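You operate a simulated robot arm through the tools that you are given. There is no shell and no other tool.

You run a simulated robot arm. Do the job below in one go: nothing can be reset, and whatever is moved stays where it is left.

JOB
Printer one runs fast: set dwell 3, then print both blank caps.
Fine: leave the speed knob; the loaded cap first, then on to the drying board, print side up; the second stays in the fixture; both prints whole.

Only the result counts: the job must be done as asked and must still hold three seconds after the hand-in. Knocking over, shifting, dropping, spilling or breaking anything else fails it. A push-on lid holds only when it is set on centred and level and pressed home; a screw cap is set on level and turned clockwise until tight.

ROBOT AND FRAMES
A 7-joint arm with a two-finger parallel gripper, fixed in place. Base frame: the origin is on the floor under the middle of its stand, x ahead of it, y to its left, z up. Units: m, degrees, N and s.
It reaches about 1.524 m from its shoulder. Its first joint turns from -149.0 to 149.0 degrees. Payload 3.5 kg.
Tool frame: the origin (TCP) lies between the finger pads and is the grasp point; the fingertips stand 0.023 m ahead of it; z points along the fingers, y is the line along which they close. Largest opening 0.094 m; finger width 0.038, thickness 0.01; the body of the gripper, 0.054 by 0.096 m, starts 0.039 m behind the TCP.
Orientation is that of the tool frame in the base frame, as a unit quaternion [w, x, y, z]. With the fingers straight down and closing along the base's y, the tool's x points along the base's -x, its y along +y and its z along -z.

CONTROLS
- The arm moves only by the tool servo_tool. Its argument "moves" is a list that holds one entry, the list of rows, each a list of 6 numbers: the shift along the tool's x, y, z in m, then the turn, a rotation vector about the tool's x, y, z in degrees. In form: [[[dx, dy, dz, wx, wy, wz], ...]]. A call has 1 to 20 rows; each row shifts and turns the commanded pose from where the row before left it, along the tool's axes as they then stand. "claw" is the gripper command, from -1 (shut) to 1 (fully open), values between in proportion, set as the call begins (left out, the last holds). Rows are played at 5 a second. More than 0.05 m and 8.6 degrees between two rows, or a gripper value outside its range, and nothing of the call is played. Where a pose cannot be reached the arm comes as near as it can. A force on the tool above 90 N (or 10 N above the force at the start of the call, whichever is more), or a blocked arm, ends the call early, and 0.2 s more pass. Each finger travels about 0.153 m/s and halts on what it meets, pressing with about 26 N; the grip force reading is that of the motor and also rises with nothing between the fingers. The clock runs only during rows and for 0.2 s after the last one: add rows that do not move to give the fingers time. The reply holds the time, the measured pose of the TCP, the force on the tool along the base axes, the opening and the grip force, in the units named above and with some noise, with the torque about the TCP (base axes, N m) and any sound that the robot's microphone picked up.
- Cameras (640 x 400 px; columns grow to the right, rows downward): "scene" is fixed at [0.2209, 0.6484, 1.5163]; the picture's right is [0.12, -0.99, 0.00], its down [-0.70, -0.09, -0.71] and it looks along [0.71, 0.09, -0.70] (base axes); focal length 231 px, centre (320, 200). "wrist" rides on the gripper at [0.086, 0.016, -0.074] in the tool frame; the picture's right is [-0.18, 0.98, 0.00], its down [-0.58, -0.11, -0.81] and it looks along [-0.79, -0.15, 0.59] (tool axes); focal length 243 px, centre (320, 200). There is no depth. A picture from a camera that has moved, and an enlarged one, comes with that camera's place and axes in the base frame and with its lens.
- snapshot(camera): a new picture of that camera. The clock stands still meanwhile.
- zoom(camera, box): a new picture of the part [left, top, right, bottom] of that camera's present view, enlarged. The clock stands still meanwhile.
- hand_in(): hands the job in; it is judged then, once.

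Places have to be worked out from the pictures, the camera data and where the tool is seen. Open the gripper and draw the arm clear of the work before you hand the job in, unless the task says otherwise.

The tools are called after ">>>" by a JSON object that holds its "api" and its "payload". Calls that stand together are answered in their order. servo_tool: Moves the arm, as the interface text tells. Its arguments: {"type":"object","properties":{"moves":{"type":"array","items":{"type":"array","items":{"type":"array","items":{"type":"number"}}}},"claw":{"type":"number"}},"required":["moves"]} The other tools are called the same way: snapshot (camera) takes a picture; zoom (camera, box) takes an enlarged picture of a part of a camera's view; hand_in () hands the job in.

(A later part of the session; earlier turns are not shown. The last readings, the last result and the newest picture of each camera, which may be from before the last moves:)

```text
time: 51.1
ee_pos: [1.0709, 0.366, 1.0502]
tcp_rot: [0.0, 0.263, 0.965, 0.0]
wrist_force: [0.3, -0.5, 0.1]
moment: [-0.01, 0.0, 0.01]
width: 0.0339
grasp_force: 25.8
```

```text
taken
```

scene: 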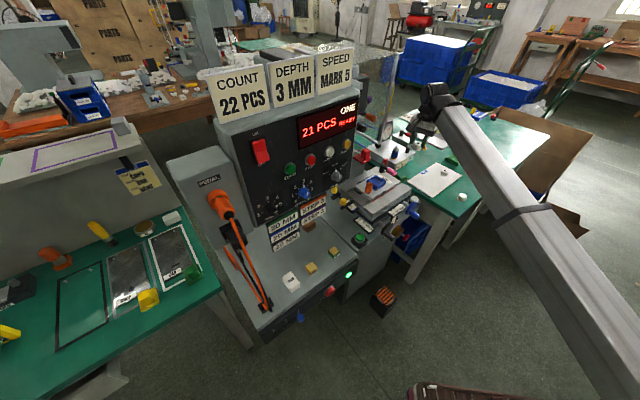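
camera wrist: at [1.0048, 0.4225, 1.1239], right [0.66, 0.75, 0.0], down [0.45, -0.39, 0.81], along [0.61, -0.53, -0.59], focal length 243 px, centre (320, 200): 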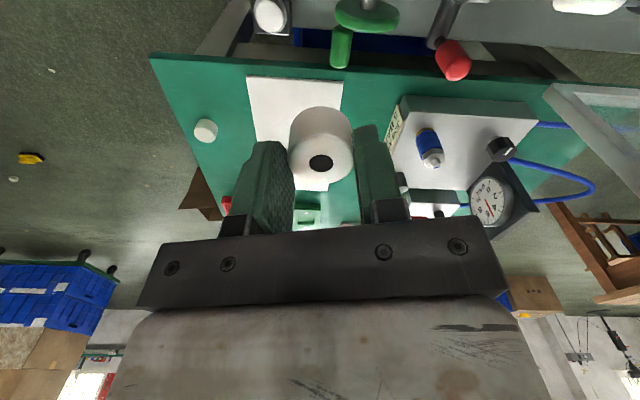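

From two views the board top is at z about 0.754, with its near corners at [1.072, 0.214] and [1.173, 0.321]; the cap already drying is near [1.237, 0.128]. I'll aim for [1.168, 0.221], clear of that cap, and come down to z 0.90 first.

>>> {"api": "servo_tool", "payload": {"moves": [[[-0.02628, -0.01258, 0.025, 0, 0, 0], [-0.02628, -0.01258, 0.025, 0, 0, 0], [-0.02628, -0.01258, 0.025, 0, 0, 0], [-0.02628, -0.01258, 0.025, 0, 0, 0], [-0.02628, -0.01258, 0.025, 0, 0, 0], [-0.02628, -0.01258, 0.025, 0, 0, 0], [0, 0, 0, 0, 0, 0], [0, 0, 0, 0, 0, 0]]]}}

>>> {"api": "snapshot", "payload": {"camera": "wrist"}}

>>> {"api": "zoom", "payload": {"camera": "scene", "box": [390, 130, 486, 190]}}

```text
time: 52.9
ee_pos: [1.1687, 0.2204, 0.8988]
tcp_rot: [0.0, 0.263, 0.965, 0.0]
wrist_force: [-0.9, -0.2, -0.3]
moment: [-0.01, 0.0, 0.0]
width: 0.034
grasp_force: 25.9
```

```text
taken
camera wrist: at [1.102, 0.2769, 0.973], right [0.66, 0.75, 0.0], down [0.45, -0.39, 0.81], along [0.61, -0.53, -0.59], focal length 243 px, centre (320, 200)
```

wrist: 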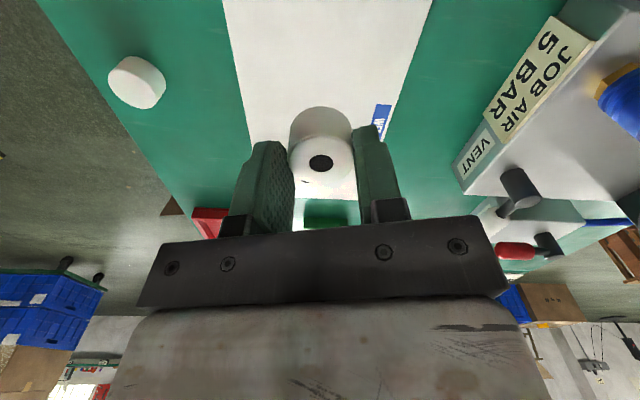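

```text
6.67 times, centred on (438, 160) of scene
camera zoom: at [0.2209, 0.6484, 1.5163], right [0.12, -0.99, 0.0], down [-0.7, -0.09, -0.71], along [0.71, 0.09, -0.7], focal length 1538 px, centre (-467, 467)
```

zoom: 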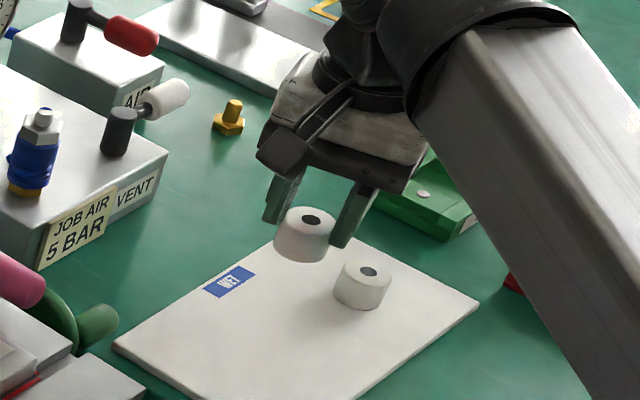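

The held cap is above open board, well away from the other cap. I'll come down close, then settle in small steps while watching the force.

>>> {"api": "servo_tool", "payload": {"moves": [[[0, 0, 0.03, 0, 0, 0], [0, 0, 0.03, 0, 0, 0], [0, 0, 0.02, 0, 0, 0], [0, 0, 0.01, 0, 0, 0], [0, 0, 0, 0, 0, 0]]]}}

>>> {"api": "zoom", "payload": {"camera": "scene", "box": [400, 150, 464, 190]}}

>>> {"api": "snapshot", "payload": {"camera": "wrist"}}

```text
time: 54.1
ee_pos: [1.1694, 0.2205, 0.8101]
tcp_rot: [-0.001, 0.263, 0.965, 0.0]
wrist_force: [0.3, 0.4, -1.0]
moment: [0.02, -0.03, 0.05]
width: 0.0342
grasp_force: 26.4
```

```text
10.00 times, centred on (432, 170) of scene
camera zoom: at [0.2209, 0.6484, 1.5163], right [0.12, -0.99, 0.0], down [-0.7, -0.09, -0.71], along [0.71, 0.09, -0.7], focal length 2306 px, centre (-800, 500)
```

zoom: 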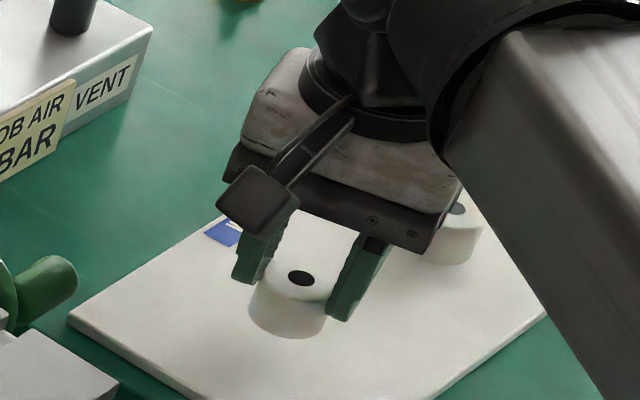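

```text
taken
camera wrist: at [1.1022, 0.2776, 0.8837], right [0.66, 0.75, 0.0], down [0.45, -0.39, 0.81], along [0.61, -0.53, -0.59], focal length 243 px, centre (320, 200)
```

wrist: 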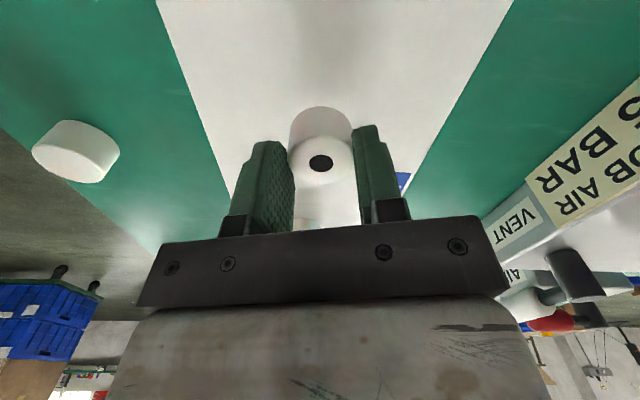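

Now I lower in 2 mm steps until I feel the board.

>>> {"api": "servo_tool", "payload": {"moves": [[[0, 0, 0.002, 0, 0, 0], [0, 0, 0.002, 0, 0, 0], [0, 0, 0.002, 0, 0, 0], [0, 0, 0.002, 0, 0, 0]]]}}

```text
time: 55.1
ee_pos: [1.1697, 0.2205, 0.8023]
tcp_rot: [0.001, 0.263, 0.965, 0.0]
wrist_force: [-0.3, -0.6, -0.2]
moment: [-0.01, 0.01, -0.03]
width: 0.0342
grasp_force: 25.4
```

>>> {"api": "servo_tool", "payload": {"moves": [[[0, 0, 0.0015, 0, 0, 0], [0, 0, 0.0015, 0, 0, 0]]]}}

>>> {"api": "zoom", "payload": {"camera": "scene", "box": [408, 160, 456, 190]}}

```text
time: 55.7
ee_pos: [1.1686, 0.2207, 0.7994]
tcp_rot: [0.0, 0.263, 0.965, 0.0]
wrist_force: [0.0, 0.3, -0.7]
moment: [-0.04, 0.0, -0.01]
width: 0.0342
grasp_force: 26.0
```

```text
13.33 times, centred on (432, 175) of scene
camera zoom: at [0.2209, 0.6484, 1.5163], right [0.12, -0.99, 0.0], down [-0.7, -0.09, -0.71], along [0.71, 0.09, -0.7], focal length 3075 px, centre (-1173, 533)
```

zoom: 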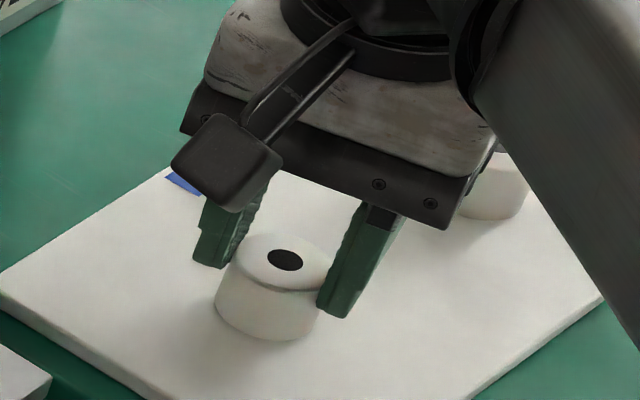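

No contact yet. I'll carry on in 1 mm steps.

>>> {"api": "servo_tool", "payload": {"moves": [[[0, 0, 0.001, 0, 0, 0], [0, 0, 0.001, 0, 0, 0], [0, 0, 0, 0, 0, 0]]]}}

>>> {"api": "servo_tool", "payload": {"moves": [[[0, 0, 0.001, 0, 0, 0], [0, 0, 0.001, 0, 0, 0], [0, 0, 0, 0, 0, 0]]]}}

```text
time: 56.5
ee_pos: [1.1692, 0.2206, 0.7985]
tcp_rot: [0.0, 0.263, 0.965, 0.001]
wrist_force: [1.0, 0.7, 8.0]
moment: [0.08, 0.0, -0.01]
width: 0.0343
grasp_force: 25.4
```

```text
time: 57.3
ee_pos: [1.1698, 0.221, 0.797]
tcp_rot: [0.0, 0.263, 0.965, 0.0]
wrist_force: [0.5, 2.0, 19.3]
moment: [0.04, 0.03, 0.01]
width: 0.0341
grasp_force: 25.9
```

The cap is on the board (the force rose to 8, then 19 N). I'll ease up 1 mm and open.

>>> {"api": "servo_tool", "payload": {"moves": [[[0, 0, -0.001, 0, 0, 0], [0, 0, -0.0005, 0, 0, 0]]]}}

>>> {"api": "servo_tool", "payload": {"moves": [[[0, 0, 0, 0, 0, 0], [0, 0, 0, 0, 0, 0], [0, 0, 0, 0, 0, 0]]], "claw": 0.5}}

>>> {"api": "servo_tool", "payload": {"moves": [[[0, 0, -0.01, 0, 0, 0], [0, 0, -0.02, 0, 0, 0], [0, 0, -0.03, 0, 0, 0], [0, 0, -0.04, 0, 0, 0], [0, 0, 0, 0, 0, 0]]]}}

>>> {"api": "snapshot", "payload": {"camera": "wrist"}}

>>> {"api": "zoom", "payload": {"camera": "scene", "box": [400, 155, 464, 195]}}

```text
time: 57.9
ee_pos: [1.1684, 0.2209, 0.796]
tcp_rot: [0.0, 0.263, 0.965, -0.001]
wrist_force: [-0.5, 0.7, 8.1]
moment: [0.03, 0.0, -0.01]
width: 0.0342
grasp_force: 25.7
```

```text
time: 58.7
ee_pos: [1.1696, 0.2204, 0.7968]
tcp_rot: [0.0, 0.263, 0.965, 0.001]
wrist_force: [-0.3, 0.4, -0.5]
moment: [0.02, 0.0, -0.02]
width: 0.0703
grasp_force: 0.1
```

```text
time: 59.9
ee_pos: [1.1692, 0.2211, 0.8954]
tcp_rot: [0.0, 0.263, 0.965, 0.0]
wrist_force: [-0.1, 0.0, -0.1]
moment: [-0.02, 0.0, -0.03]
width: 0.0705
grasp_force: 0.1
```

```text
taken
camera wrist: at [1.1023, 0.2782, 0.9707], right [0.66, 0.75, 0.0], down [0.45, -0.39, 0.81], along [0.61, -0.53, -0.59], focal length 243 px, centre (320, 200)
```

wrist: 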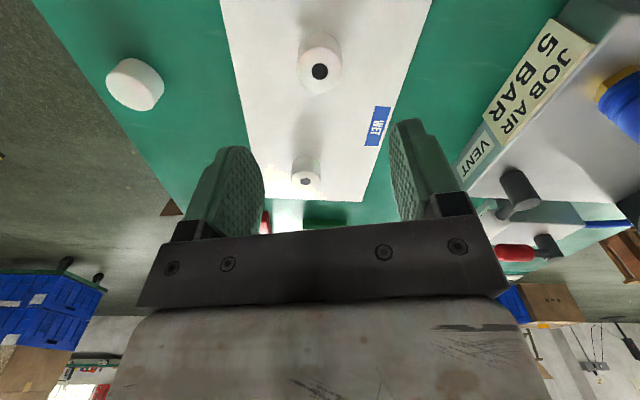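

```text
10.00 times, centred on (432, 175) of scene
camera zoom: at [0.2209, 0.6484, 1.5163], right [0.12, -0.99, 0.0], down [-0.7, -0.09, -0.71], along [0.71, 0.09, -0.7], focal length 2306 px, centre (-800, 450)
```

zoom: 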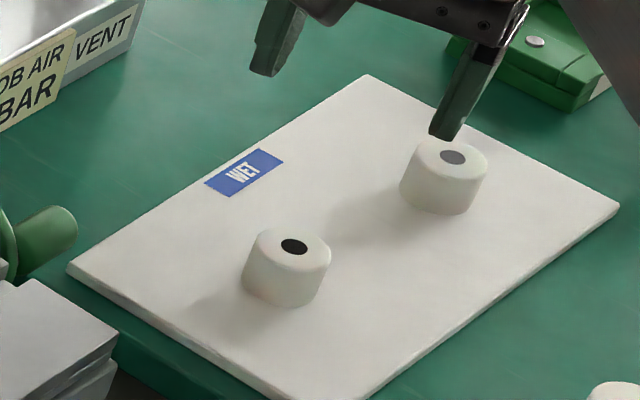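

The printed cap stands level on the drying board, print up. Next is the blank cap; I'll zoom in on it with both cameras to check its orientation and position.

>>> {"api": "zoom", "payload": {"camera": "wrist", "box": [90, 40, 186, 100]}}

>>> {"api": "zoom", "payload": {"camera": "scene", "box": [440, 180, 488, 210]}}

>>> {"api": "zoom", "payload": {"camera": "wrist", "box": [260, 20, 388, 100]}}

```text
6.67 times, centred on (138, 70) of wrist
camera zoom: at [1.1023, 0.2782, 0.9707], right [0.66, 0.75, 0.0], down [0.45, -0.39, 0.81], along [0.61, -0.53, -0.59], focal length 1618 px, centre (1533, 1067)
```

zoom: 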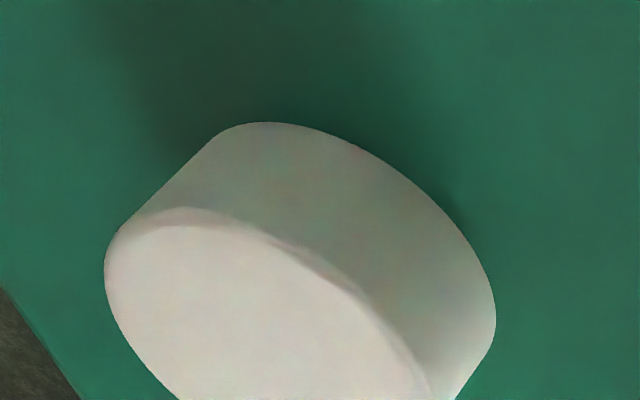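

```text
13.33 times, centred on (464, 195) of scene
camera zoom: at [0.2209, 0.6484, 1.5163], right [0.12, -0.99, 0.0], down [-0.7, -0.09, -0.71], along [0.71, 0.09, -0.7], focal length 3075 px, centre (-1600, 267)
```

zoom: 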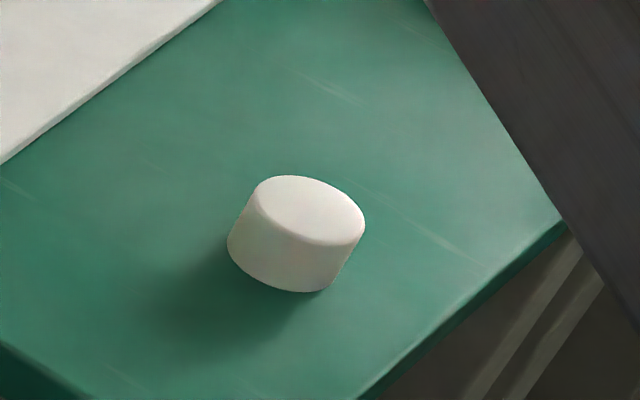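

```text
5.00 times, centred on (324, 60) of wrist
camera zoom: at [1.1023, 0.2782, 0.9707], right [0.66, 0.75, 0.0], down [0.45, -0.39, 0.81], along [0.61, -0.53, -0.59], focal length 1213 px, centre (300, 900)
```

zoom: 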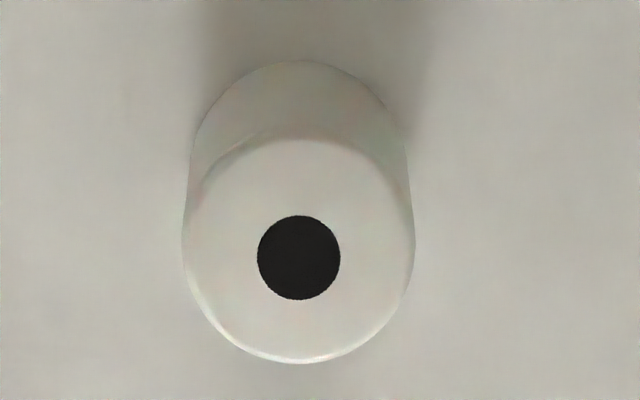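

The blank is right side up with a slightly domed closed top, near [1.079, 0.084]. I'll move above it and look again.

>>> {"api": "servo_tool", "payload": {"moves": [[[0.002, -0.041, 0, 0, 0, 0], [0.002, -0.041, 0, 0, 0, 0], [0.002, -0.041, 0, 0, 0, 0], [0.002, -0.041, 0, 0, 0, 0], [0, 0, 0, 0, 0, 0]]]}}

>>> {"api": "snapshot", "payload": {"camera": "wrist"}}

>>> {"api": "zoom", "payload": {"camera": "scene", "box": [424, 160, 504, 210]}}

```text
time: 61.1
ee_pos: [1.0793, 0.0834, 0.8972]
tcp_rot: [0.0, 0.263, 0.965, -0.001]
wrist_force: [-0.1, -0.5, 0.0]
moment: [0.0, -0.03, 0.0]
width: 0.0704
grasp_force: 0.1
```

```text
taken
camera wrist: at [1.0121, 0.1403, 0.9713], right [0.66, 0.75, 0.0], down [0.45, -0.39, 0.81], along [0.61, -0.53, -0.59], focal length 243 px, centre (320, 200)
```

wrist: 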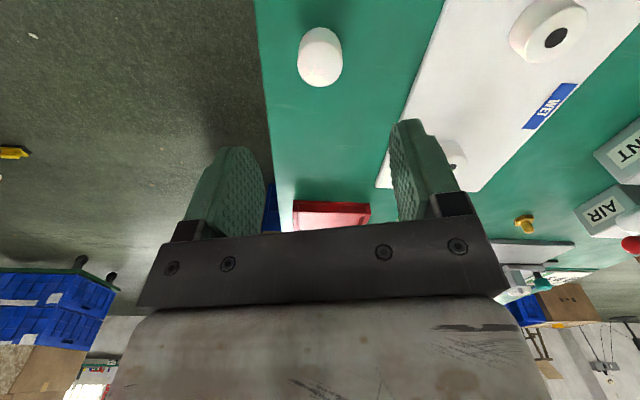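

```text
8.00 times, centred on (464, 185) of scene
camera zoom: at [0.2209, 0.6484, 1.5163], right [0.12, -0.99, 0.0], down [-0.7, -0.09, -0.71], along [0.71, 0.09, -0.7], focal length 1845 px, centre (-832, 320)
```

zoom: 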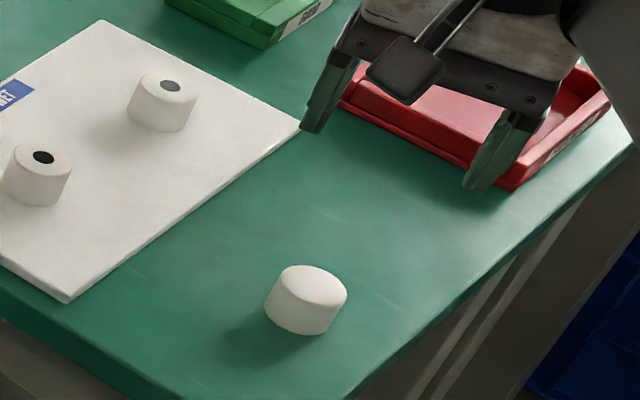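

I'll zoom in on the blank from here to fine-tune the centring.

>>> {"api": "zoom", "payload": {"camera": "wrist", "box": [256, 20, 384, 100]}}

```text
5.00 times, centred on (320, 60) of wrist
camera zoom: at [1.0121, 0.1403, 0.9713], right [0.66, 0.75, 0.0], down [0.45, -0.39, 0.81], along [0.61, -0.53, -0.59], focal length 1213 px, centre (320, 900)
```

zoom: 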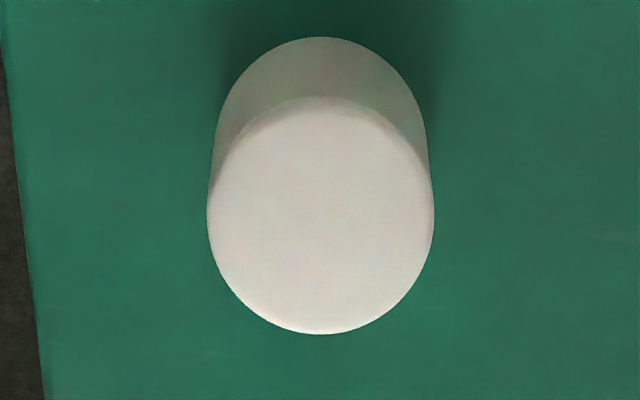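

The blank's centre is about 2.6 mm from the TCP along the tool's -x, with its top at z about 0.774. I'll correct that and descend so the tips reach about 8 mm below its top, high enough to clear the nest walls later.

>>> {"api": "servo_tool", "payload": {"moves": [[[-0.0026, 0, 0.03, 0, 0, 0], [0, 0, 0.03, 0, 0, 0], [0, 0, 0.025, 0, 0, 0], [0, 0, 0.015, 0, 0, 0], [0, 0, 0, 0, 0, 0]]]}}

>>> {"api": "zoom", "payload": {"camera": "wrist", "box": [200, 60, 456, 220]}}

>>> {"api": "zoom", "payload": {"camera": "scene", "box": [424, 160, 504, 210]}}

```text
time: 62.3
ee_pos: [1.0809, 0.0802, 0.7969]
tcp_rot: [0.0, 0.263, 0.965, 0.0]
wrist_force: [0.7, 0.3, 0.3]
moment: [0.02, -0.02, -0.03]
width: 0.0706
grasp_force: 0.0
```

```text
2.50 times, centred on (328, 140) of wrist
camera zoom: at [1.0151, 0.1382, 0.8705], right [0.66, 0.75, 0.0], down [0.45, -0.39, 0.81], along [0.61, -0.53, -0.59], focal length 606 px, centre (300, 350)
```

zoom: 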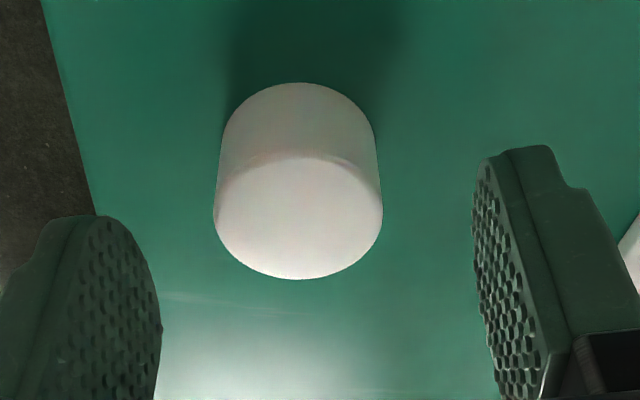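

```text
8.00 times, centred on (464, 185) of scene
camera zoom: at [0.2209, 0.6484, 1.5163], right [0.12, -0.99, 0.0], down [-0.7, -0.09, -0.71], along [0.71, 0.09, -0.7], focal length 1845 px, centre (-832, 320)
```

zoom: 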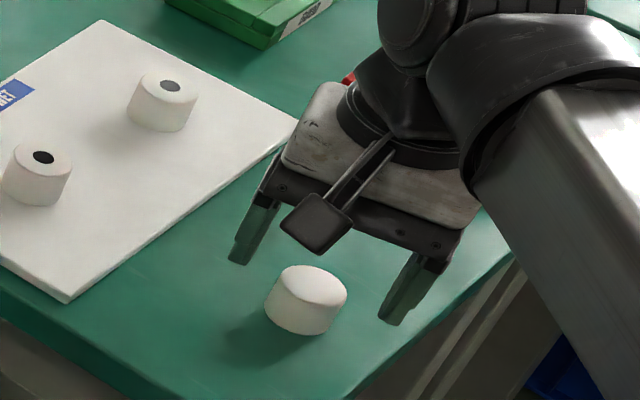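

It's well centred between the fingers. I'll go down the last 9 mm and close.

>>> {"api": "servo_tool", "payload": {"moves": [[[0, 0, 0.005, 0, 0, 0], [0, 0, 0.0045, 0, 0, 0], [0, 0, 0, 0, 0, 0]]]}}

>>> {"api": "servo_tool", "payload": {"moves": [[[0, 0, 0, 0, 0, 0], [0, 0, 0, 0, 0, 0], [0, 0, 0, 0, 0, 0], [0, 0, 0, 0, 0, 0]]], "claw": -1}}

>>> {"api": "zoom", "payload": {"camera": "wrist", "box": [200, 60, 456, 220]}}

>>> {"api": "zoom", "payload": {"camera": "scene", "box": [424, 160, 504, 210]}}

```text
time: 63.1
ee_pos: [1.081, 0.0818, 0.7876]
tcp_rot: [0.0, 0.264, 0.965, 0.0]
wrist_force: [-0.7, 0.1, -0.1]
moment: [0.02, 0.0, 0.0]
width: 0.0703
grasp_force: 0.0
```

```text
time: 64.1
ee_pos: [1.0823, 0.0807, 0.7866]
tcp_rot: [0.0, 0.264, 0.965, 0.0]
wrist_force: [0.4, 0.4, 0.0]
moment: [0.01, -0.04, 0.01]
width: 0.0342
grasp_force: 25.7
```

```text
2.50 times, centred on (328, 140) of wrist
camera zoom: at [1.015, 0.1386, 0.8611], right [0.66, 0.75, 0.0], down [0.45, -0.39, 0.81], along [0.61, -0.53, -0.59], focal length 606 px, centre (300, 350)
```

zoom: 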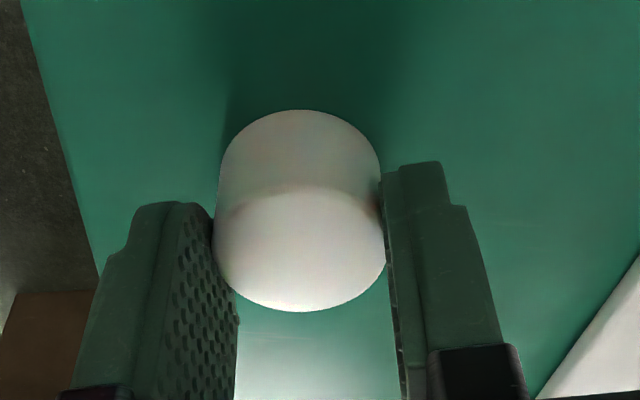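

```text
8.00 times, centred on (464, 185) of scene
camera zoom: at [0.2209, 0.6484, 1.5163], right [0.12, -0.99, 0.0], down [-0.7, -0.09, -0.71], along [0.71, 0.09, -0.7], focal length 1845 px, centre (-832, 320)
```

zoom: 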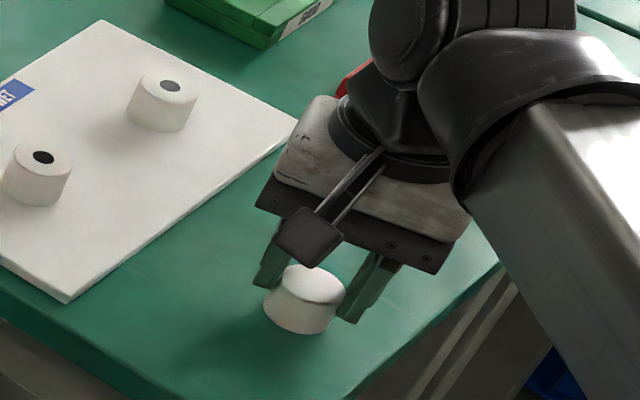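

The blank is held centred (width 0.034). I'll lift it straight up, turn back to the earlier yaw, and carry it high over to the fixture side.

>>> {"api": "servo_tool", "payload": {"moves": [[[0, 0, -0.01, 0, 0, 0], [0, 0, -0.025, 0, 0, 0], [0, 0, -0.04, 0, 0, 0], [0, 0, -0.045, 0, 0, 0], [0, 0, -0.045, 0, 0, 0], [0, 0, -0.045, 0, 0, 0], [0, 0, -0.045, 0, 0, 0], [0, 0, 0, 0, 0, -5], [0, 0, 0, 0, 0, -5], [0, 0, 0, 0, 0, -5], [0, 0, 0, 0, 0, 0]]]}}

>>> {"api": "snapshot", "payload": {"camera": "wrist"}}

>>> {"api": "snapshot", "payload": {"camera": "scene"}}

```text
time: 66.5
ee_pos: [1.0828, 0.0828, 1.0435]
tcp_rot: [0.0, 0.134, 0.991, 0.0]
wrist_force: [0.0, -0.1, -0.5]
moment: [0.0, -0.02, -0.01]
width: 0.0343
grasp_force: 26.2
```

```text
taken
camera wrist: at [1.0019, 0.1198, 1.1164], right [0.44, 0.9, 0.0], down [0.53, -0.26, 0.81], along [0.72, -0.35, -0.59], focal length 243 px, centre (320, 200)
```

wrist: 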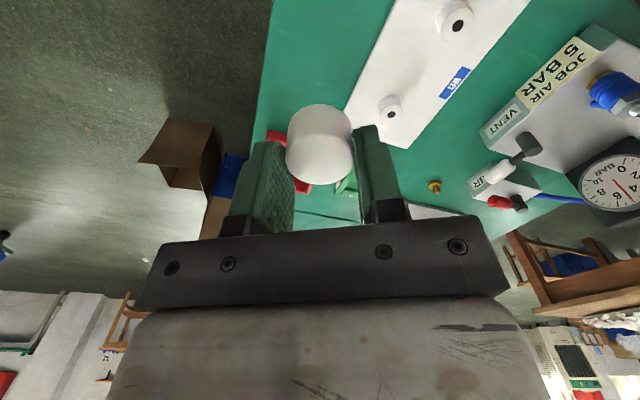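

```text
taken
```

scene: 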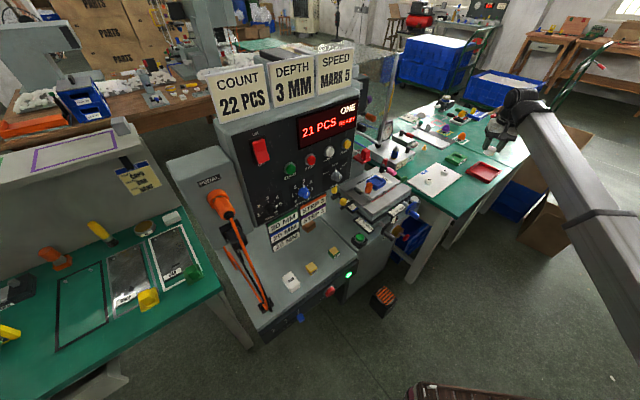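

The scene camera has a free view of the empty nest, so I'll take a close look at it and carry the cap over the nest at this height.

>>> {"api": "zoom", "payload": {"camera": "scene", "box": [356, 165, 404, 195]}}

>>> {"api": "servo_tool", "payload": {"moves": [[[0.01899, 0.03838, 0, 0, 0, 0], [0.01899, 0.03838, 0, 0, 0, 0], [0.01899, 0.03838, 0, 0, 0, 0], [0.01899, 0.03838, 0, 0, 0, 0], [0.01899, 0.03838, 0, 0, 0, 0], [0.01899, 0.03838, 0, 0, 0, 0], [0.01899, 0.03838, 0, 0, 0, 0], [0.01899, 0.03838, 0, 0, 0, 0], [0.01899, 0.03838, 0, 0, 0, 0], [0.01899, 0.03838, 0, 0, 0, 0], [0, 0, 0, 0, 0, 0], [0, 0, 0, 0, 0, 0]]]}}

>>> {"api": "snapshot", "payload": {"camera": "wrist"}}

>>> {"api": "zoom", "payload": {"camera": "wrist", "box": [240, 0, 432, 120]}}

```text
13.33 times, centred on (380, 180) of scene
camera zoom: at [0.2209, 0.6484, 1.5163], right [0.12, -0.99, 0.0], down [-0.7, -0.09, -0.71], along [0.71, 0.09, -0.7], focal length 3075 px, centre (-480, 467)
```

zoom: 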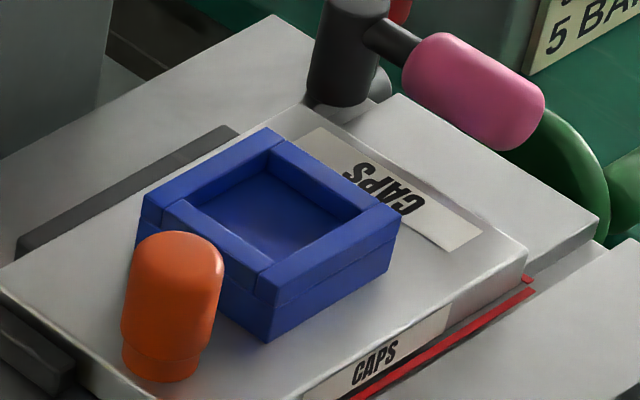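

```text
time: 69.1
ee_pos: [0.9994, 0.5032, 1.0411]
tcp_rot: [0.0, 0.135, 0.991, -0.001]
wrist_force: [-0.2, 0.6, -0.8]
moment: [-0.02, -0.01, 0.0]
width: 0.0339
grasp_force: 25.9
```

```text
taken
camera wrist: at [0.9213, 0.5402, 1.1152], right [0.44, 0.9, 0.0], down [0.53, -0.26, 0.81], along [0.72, -0.35, -0.59], focal length 243 px, centre (320, 200)
```

wrist: 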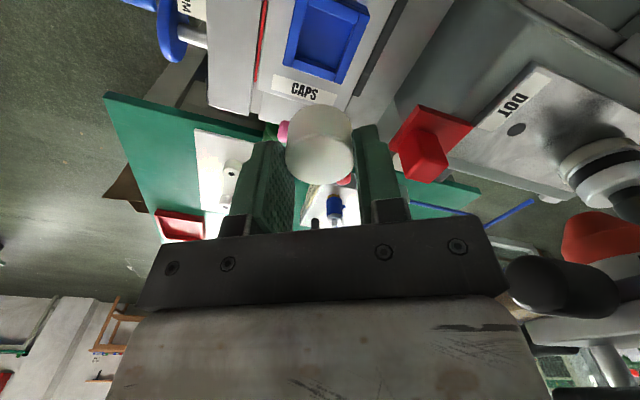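

```text
3.33 times, centred on (336, 60) of wrist
camera zoom: at [0.9213, 0.5402, 1.1152], right [0.44, 0.9, 0.0], down [0.53, -0.26, 0.81], along [0.72, -0.35, -0.59], focal length 809 px, centre (267, 667)
```

zoom: 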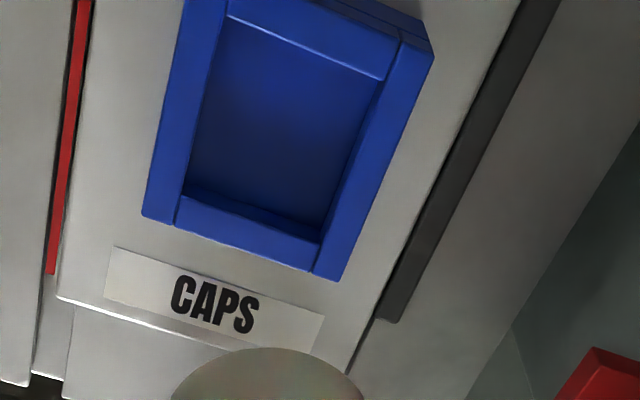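

The nest's inner opening is about 0.0415 square and the cap about 0.036, so there are a couple of mm of play each way. I judge the nest centre to be (tool frame) +1 mm x and +3.6 mm y from here. I'll shift and descend to just above the nest.

>>> {"api": "servo_tool", "payload": {"moves": [[[0.0012, 0.0036, 0, 0, 0, 0], [0, 0, 0.03, 0, 0, 0], [0, 0, 0.03, 0, 0, 0], [0, 0, 0.02, 0, 0, 0], [0, 0, 0, 0, 0, 0], [0, 0, 0, 0, 0, 0]]]}}

>>> {"api": "zoom", "payload": {"camera": "wrist", "box": [200, 20, 456, 180]}}

>>> {"api": "zoom", "payload": {"camera": "scene", "box": [356, 155, 404, 185]}}

```text
time: 70.5
ee_pos: [1.0011, 0.507, 0.9605]
tcp_rot: [0.0, 0.134, 0.991, -0.001]
wrist_force: [-0.3, 0.6, 0.5]
moment: [0.0, 0.01, 0.0]
width: 0.034
grasp_force: 25.8
```

```text
2.50 times, centred on (328, 100) of wrist
camera zoom: at [0.9215, 0.5443, 1.0356], right [0.44, 0.9, 0.0], down [0.53, -0.26, 0.81], along [0.72, -0.35, -0.59], focal length 606 px, centre (300, 450)
```

zoom: 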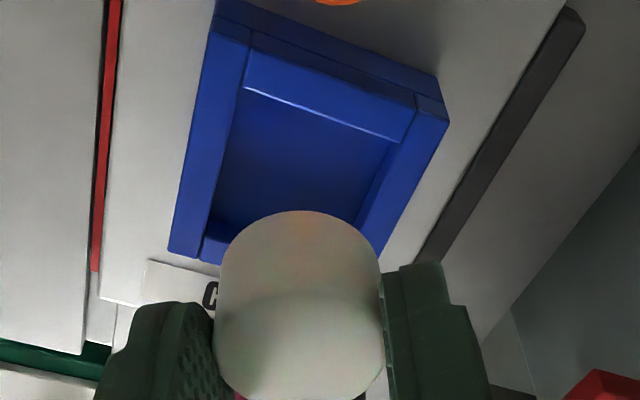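

```text
13.33 times, centred on (380, 170) of scene
camera zoom: at [0.2209, 0.6484, 1.5163], right [0.12, -0.99, 0.0], down [-0.7, -0.09, -0.71], along [0.71, 0.09, -0.7], focal length 3075 px, centre (-480, 600)
```

zoom: 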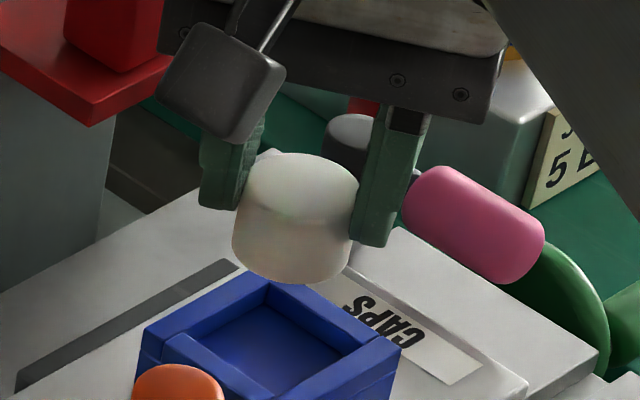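

The cap is centred over the nest to within about 2 mm. One more zoom on the rim to pin it down before lowering.

>>> {"api": "zoom", "payload": {"camera": "wrist", "box": [256, 15, 400, 105]}}

```text
4.44 times, centred on (328, 60) of wrist
camera zoom: at [0.9215, 0.5443, 1.0356], right [0.44, 0.9, 0.0], down [0.53, -0.26, 0.81], along [0.72, -0.35, -0.59], focal length 1078 px, centre (284, 822)
```

zoom: 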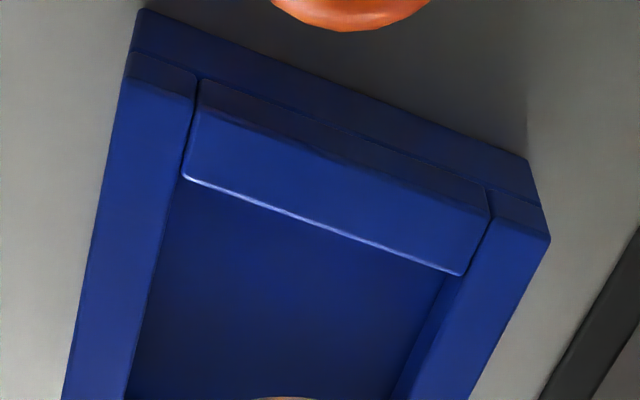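

The rim is about 0.039–0.040 square inside, and its centre lies +1.2 mm x, -0.5 mm y from the TCP. I'll apply that and lower to just above the walls.

>>> {"api": "servo_tool", "payload": {"moves": [[[0.0012, -0.0005, 0.008, 0, 0, 0], [0, 0, 0.009, 0, 0, 0], [0, 0, 0.009, 0, 0, 0], [0, 0, 0, 0, 0, 0]]]}}

>>> {"api": "zoom", "payload": {"camera": "wrist", "box": [240, 40, 432, 160]}}

>>> {"api": "zoom", "payload": {"camera": "scene", "box": [356, 160, 404, 190]}}

```text
time: 71.5
ee_pos: [1.0006, 0.5064, 0.9377]
tcp_rot: [0.0, 0.134, 0.991, 0.0]
wrist_force: [-0.2, 0.0, -0.4]
moment: [-0.01, -0.03, -0.01]
width: 0.034
grasp_force: 25.9
```

```text
3.33 times, centred on (336, 100) of wrist
camera zoom: at [0.9197, 0.5444, 1.0097], right [0.44, 0.9, 0.0], down [0.53, -0.26, 0.81], along [0.72, -0.35, -0.59], focal length 809 px, centre (267, 533)
```

zoom: 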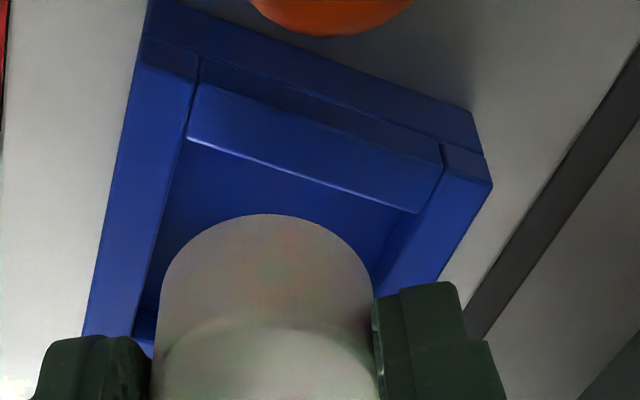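

```text
13.33 times, centred on (380, 175) of scene
camera zoom: at [0.2209, 0.6484, 1.5163], right [0.12, -0.99, 0.0], down [-0.7, -0.09, -0.71], along [0.71, 0.09, -0.7], focal length 3075 px, centre (-480, 533)
```

zoom: 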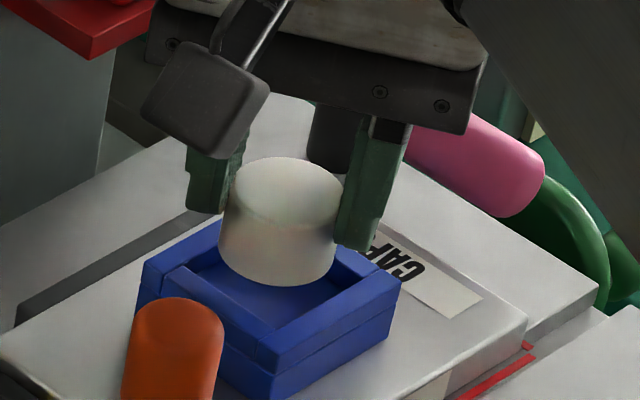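

The cap bottom fits inside the rim in both views. I'll lower it in small steps, watching for contact.

>>> {"api": "servo_tool", "payload": {"moves": [[[0, 0, 0.0025, 0, 0, 0], [0, 0, 0.0025, 0, 0, 0], [0, 0, 0.0025, 0, 0, 0], [0, 0, 0, 0, 0, 0]]]}}

>>> {"api": "servo_tool", "payload": {"moves": [[[0, 0, 0.002, 0, 0, 0], [0, 0, 0.002, 0, 0, 0], [0, 0, 0.002, 0, 0, 0], [0, 0, 0, 0, 0, 0]]]}}

>>> {"api": "zoom", "payload": {"camera": "wrist", "box": [240, 60, 432, 180]}}

>>> {"api": "zoom", "payload": {"camera": "scene", "box": [356, 165, 404, 195]}}

```text
time: 72.5
ee_pos: [1.0003, 0.5062, 0.9289]
tcp_rot: [0.001, 0.134, 0.991, 0.0]
wrist_force: [0.0, -0.3, 0.8]
moment: [0.0, -0.01, -0.01]
width: 0.034
grasp_force: 26.2
```

```text
time: 73.5
ee_pos: [0.9994, 0.5058, 0.9219]
tcp_rot: [0.0, 0.135, 0.991, 0.0]
wrist_force: [0.1, 1.0, -0.2]
moment: [-0.02, 0.0, -0.01]
width: 0.0342
grasp_force: 26.3
```

```text
3.33 times, centred on (336, 120) of wrist
camera zoom: at [0.9197, 0.5439, 0.9961], right [0.44, 0.9, 0.0], down [0.53, -0.26, 0.81], along [0.72, -0.35, -0.59], focal length 809 px, centre (267, 467)
```

zoom: 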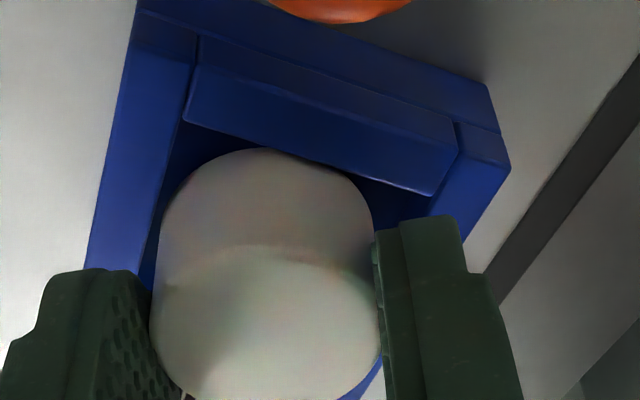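

```text
13.33 times, centred on (380, 180) of scene
camera zoom: at [0.2209, 0.6484, 1.5163], right [0.12, -0.99, 0.0], down [-0.7, -0.09, -0.71], along [0.71, 0.09, -0.7], focal length 3075 px, centre (-480, 467)
```

zoom: 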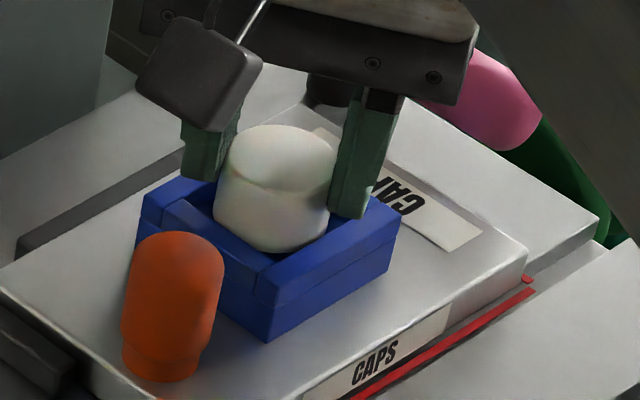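

It's inside the nest with no force. I'll continue in 1.5 mm steps to the nest floor.

>>> {"api": "servo_tool", "payload": {"moves": [[[0, 0, 0.0015, 0, 0, 0], [0, 0, 0.0015, 0, 0, 0], [0, 0, 0, 0, 0, 0]]]}}

>>> {"api": "servo_tool", "payload": {"moves": [[[0, 0, 0.001, 0, 0, 0], [0, 0, 0.001, 0, 0, 0], [0, 0, 0, 0, 0, 0]]]}}

```text
time: 74.3
ee_pos: [1.0004, 0.507, 0.9196]
tcp_rot: [-0.001, 0.135, 0.991, 0.0]
wrist_force: [-0.1, 0.0, -1.2]
moment: [0.03, -0.03, 0.0]
width: 0.0341
grasp_force: 25.5
```

```text
time: 75.1
ee_pos: [0.9993, 0.5068, 0.9173]
tcp_rot: [0.0, 0.135, 0.991, 0.0]
wrist_force: [0.6, 0.0, 5.1]
moment: [-0.02, 0.02, 0.0]
width: 0.034
grasp_force: 25.8
```

That's contact at 0.917, where I expected the floor. I'll press 1 mm more to seat it, then ease off and release.

>>> {"api": "servo_tool", "payload": {"moves": [[[0, 0, 0.001, 0, 0, 0], [0, 0, 0, 0, 0, 0]]]}}

>>> {"api": "servo_tool", "payload": {"moves": [[[0, 0, -0.001, 0, 0, 0], [0, 0, 0, 0, 0, 0]]]}}

>>> {"api": "zoom", "payload": {"camera": "scene", "box": [356, 165, 404, 195]}}

```text
time: 75.7
ee_pos: [0.9992, 0.5059, 0.9182]
tcp_rot: [0.001, 0.135, 0.991, 0.0]
wrist_force: [0.7, -0.3, 12.4]
moment: [-0.03, 0.0, 0.0]
width: 0.0341
grasp_force: 25.8
```

```text
time: 76.3
ee_pos: [0.9997, 0.5071, 0.9174]
tcp_rot: [0.0, 0.134, 0.991, 0.0]
wrist_force: [-0.5, 0.3, 7.1]
moment: [0.02, 0.04, 0.02]
width: 0.0342
grasp_force: 26.4
```

```text
13.33 times, centred on (380, 180) of scene
camera zoom: at [0.2209, 0.6484, 1.5163], right [0.12, -0.99, 0.0], down [-0.7, -0.09, -0.71], along [0.71, 0.09, -0.7], focal length 3075 px, centre (-480, 467)
```

zoom: 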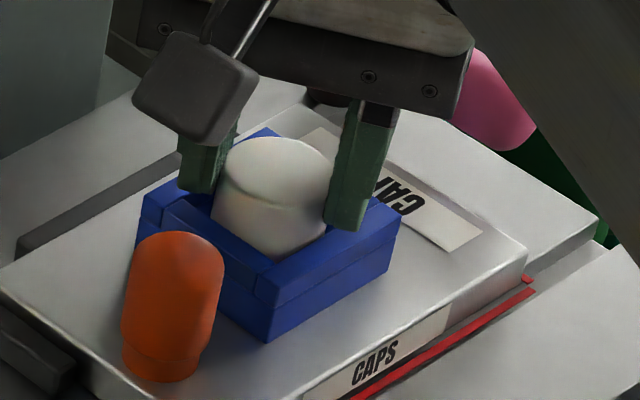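

It's seated with its top at the same spot as the first cap. I'll open the fingers and rise.

>>> {"api": "servo_tool", "payload": {"moves": [[[0, 0, 0, 0, 0, 0], [0, 0, 0, 0, 0, 0], [0, 0, 0, 0, 0, 0]]], "claw": 0.5}}

>>> {"api": "servo_tool", "payload": {"moves": [[[0, 0, -0.01, 0, 0, 0], [0, 0, -0.02, 0, 0, 0], [0, 0, -0.03, 0, 0, 0], [0, 0, -0.04, 0, 0, 0], [0, 0, -0.04, 0, 0, 0], [0, 0, 0, 0, 0, 0]]]}}

>>> {"api": "zoom", "payload": {"camera": "scene", "box": [356, 165, 404, 195]}}

>>> {"api": "zoom", "payload": {"camera": "wrist", "box": [240, 0, 432, 120]}}

```text
time: 77.1
ee_pos: [0.9992, 0.506, 0.917]
tcp_rot: [0.0, 0.134, 0.991, 0.0]
wrist_force: [-0.4, 0.0, 0.5]
moment: [0.0, -0.01, 0.01]
width: 0.0703
grasp_force: 0.1
```

```text
time: 78.5
ee_pos: [1.0009, 0.5078, 1.0585]
tcp_rot: [-0.001, 0.135, 0.991, 0.0]
wrist_force: [-0.1, 0.0, 0.0]
moment: [0.03, -0.02, -0.02]
width: 0.0707
grasp_force: 0.2
```

```text
13.33 times, centred on (380, 180) of scene
camera zoom: at [0.2209, 0.6484, 1.5163], right [0.12, -0.99, 0.0], down [-0.7, -0.09, -0.71], along [0.71, 0.09, -0.7], focal length 3075 px, centre (-480, 467)
```

zoom: 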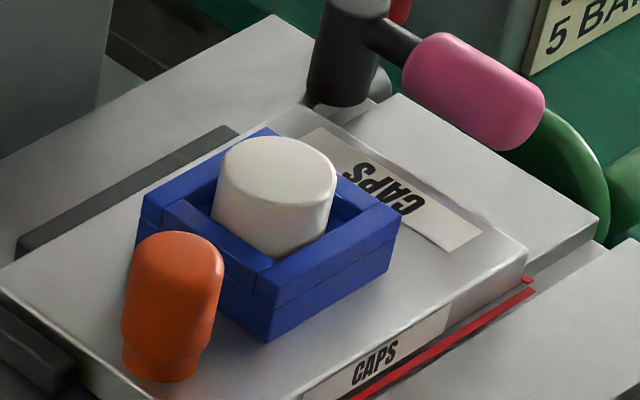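

```text
3.33 times, centred on (336, 60) of wrist
camera zoom: at [0.9199, 0.5449, 1.1321], right [0.44, 0.9, 0.0], down [0.53, -0.26, 0.81], along [0.72, -0.35, -0.59], focal length 809 px, centre (267, 667)
```

zoom: 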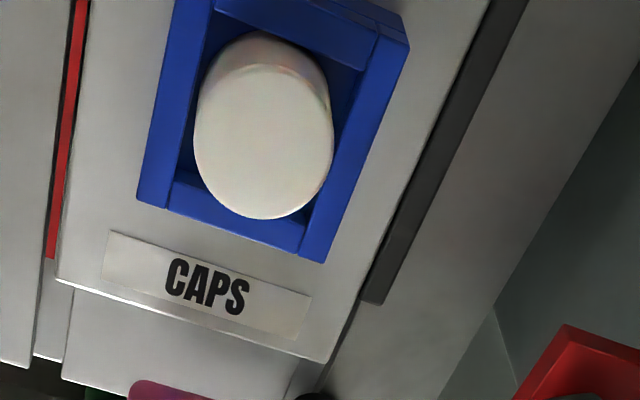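

The blank is seated level in the nest, at the same place as the first cap. Next I retrace the safe path back toward START, with the fingers closed.

>>> {"api": "servo_tool", "payload": {"moves": [[[0.0229, -0.0289, -0.015, 0, 0, 0], [0.0229, -0.0289, -0.015, 0, 0, 0], [0.0229, -0.0289, -0.015, 0, 0, 0], [0.0229, -0.0289, -0.015, 0, 0, 0], [0, 0, 0, 0, -7.5, 0], [0, 0, 0, 0, -7.5, 0], [0, 0, 0, 0, -7.5, 0], [0.03874, -0.0054, -0.02256, 0, 0, 0], [0.03874, -0.0054, -0.02256, 0, 0, 0], [0.03874, -0.0054, -0.02256, 0, 0, 0], [0.03874, -0.0054, -0.02256, 0, 0, 0], [0.03874, -0.0054, -0.02256, 0, 0, 0], [0, 0, 0, 0, -7.5, 0], [0, 0, 0, 0, -7.5, 0], [0, 0, 0, 0, -7.5, 0], [0, 0, 0, 0, 0, 0]]], "claw": -1}}

>>> {"api": "snapshot", "payload": {"camera": "scene"}}

```text
time: 81.9
ee_pos: [0.66, 0.4531, 1.149]
tcp_rot: [0.38, 0.124, 0.915, -0.052]
wrist_force: [-0.4, -0.1, 0.1]
moment: [-0.01, -0.03, 0.01]
width: 0.0
grasp_force: 26.2
```

```text
taken
```

scene: 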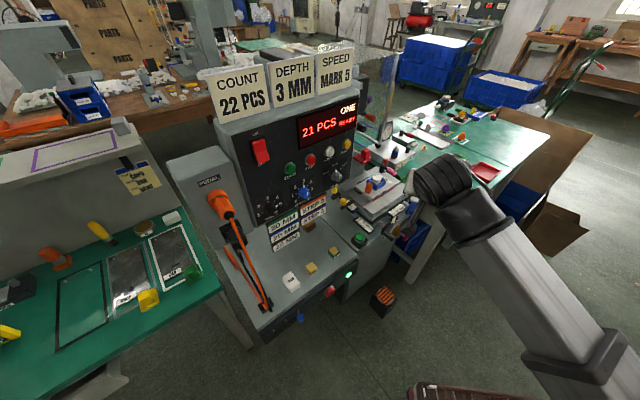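

Now I yaw to face the panel and go to the START standoff.

>>> {"api": "servo_tool", "payload": {"moves": [[[0, 0, 0, -5.31, 0, -5.29], [0, 0, 0, -5.31, 0, -5.29], [0, 0, 0, -5.31, 0, -5.29], [0, 0, 0, -5.31, 0, -5.29], [0, 0, 0, -5.31, 0, -5.29], [0, 0, 0, -5.31, 0, -5.29], [0, 0, 0, -5.31, 0, -5.29], [0, 0, 0, -5.31, 0, -5.29], [-0.01648, 0.0358, 0.01358, 0, 0, 0], [-0.01648, 0.0358, 0.01358, 0, 0, 0], [-0.01648, 0.0358, 0.01358, 0, 0, 0], [-0.01648, 0.0358, 0.01358, 0, 0, 0], [-0.01648, 0.0358, 0.01358, 0, 0, 0], [-0.01648, 0.0358, 0.01358, 0, 0, 0], [0, 0, 0, 0, 0, 0]]]}}

>>> {"api": "snapshot", "payload": {"camera": "wrist"}}

```text
time: 85.1
ee_pos: [0.6002, 0.6961, 1.1609]
tcp_rot: [0.355, -0.349, 0.855, 0.145]
wrist_force: [-0.6, 0.3, -0.5]
moment: [-0.02, -0.08, 0.01]
width: 0.0002
grasp_force: 26.2
```

```text
taken
camera wrist: at [0.5062, 0.627, 1.1517], right [-0.6, 0.79, 0.13], down [-0.04, -0.19, 0.98], along [0.8, 0.58, 0.14], focal length 243 px, centre (320, 200)
```

wrist: 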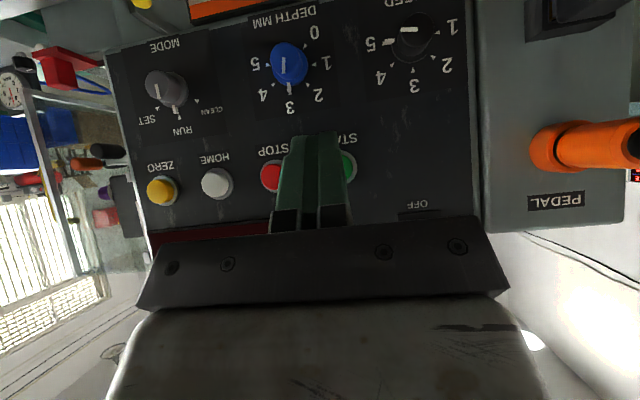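

The alignment on START is the same as before. I'll approach, then press in small steps.

>>> {"api": "servo_tool", "payload": {"moves": [[[-0.01235, 0.0001, 0.0124, 0, 0, 0], [-0.01235, 0.0001, 0.0124, 0, 0, 0], [-0.01235, 0.0001, 0.0124, 0, 0, 0], [-0.01235, 0.0001, 0.0124, 0, 0, 0], [0, 0, 0, 0, 0, 0]]]}}

>>> {"api": "snapshot", "payload": {"camera": "wrist"}}

>>> {"api": "servo_tool", "payload": {"moves": [[[-0.00275, 0, 0.00276, 0, 0, 0], [-0.00275, 0, 0.00276, 0, 0, 0], [-0.00275, 0, 0.00276, 0, 0, 0], [-0.00275, 0, 0.00276, 0, 0, 0], [-0.00247, 0, 0.00248, 0, 0, 0], [0, 0, 0, 0, 0, 0]]]}}

>>> {"api": "zoom", "payload": {"camera": "scene", "box": [250, 90, 410, 190]}}

```text
time: 86.3
ee_pos: [0.6499, 0.7452, 1.1601]
tcp_rot: [0.353, -0.35, 0.855, 0.146]
wrist_force: [-0.2, -0.1, 0.4]
moment: [0.02, 0.0, 0.0]
width: 0.0
grasp_force: 26.0
```

```text
taken
camera wrist: at [0.5563, 0.6756, 1.1509], right [-0.6, 0.79, 0.13], down [-0.04, -0.19, 0.98], along [0.8, 0.58, 0.14], focal length 243 px, centre (320, 200)
```

wrist: 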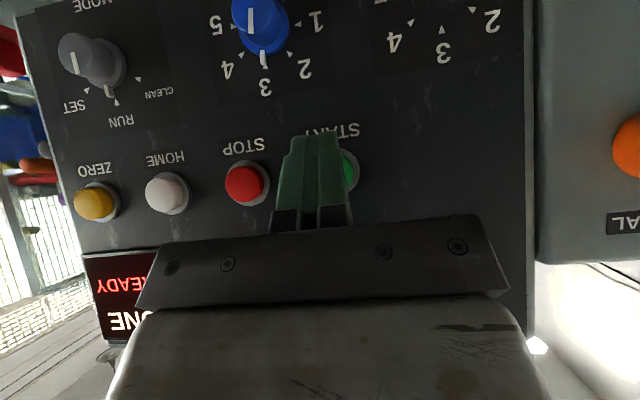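

```text
time: 87.7
ee_pos: [0.6626, 0.7586, 1.1598]
tcp_rot: [0.354, -0.349, 0.855, 0.146]
wrist_force: [-0.7, -2.3, -0.4]
moment: [-0.01, 0.0, -0.02]
width: 0.0
grasp_force: 26.1
heard: click
```

```text
4.00 times, centred on (330, 140) of scene
camera zoom: at [0.2209, 0.6484, 1.5163], right [0.12, -0.99, 0.0], down [-0.7, -0.09, -0.71], along [0.71, 0.09, -0.7], focal length 922 px, centre (280, 440)
```

zoom: 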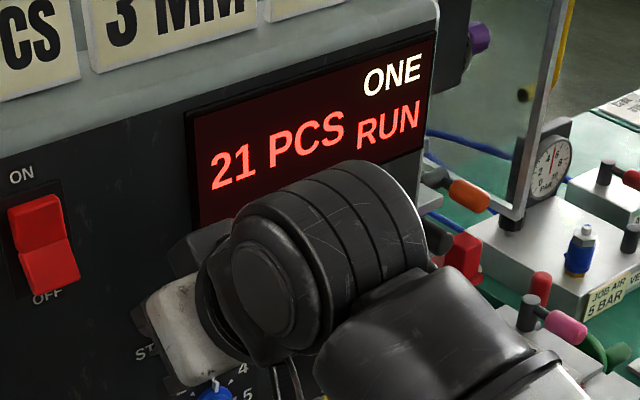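

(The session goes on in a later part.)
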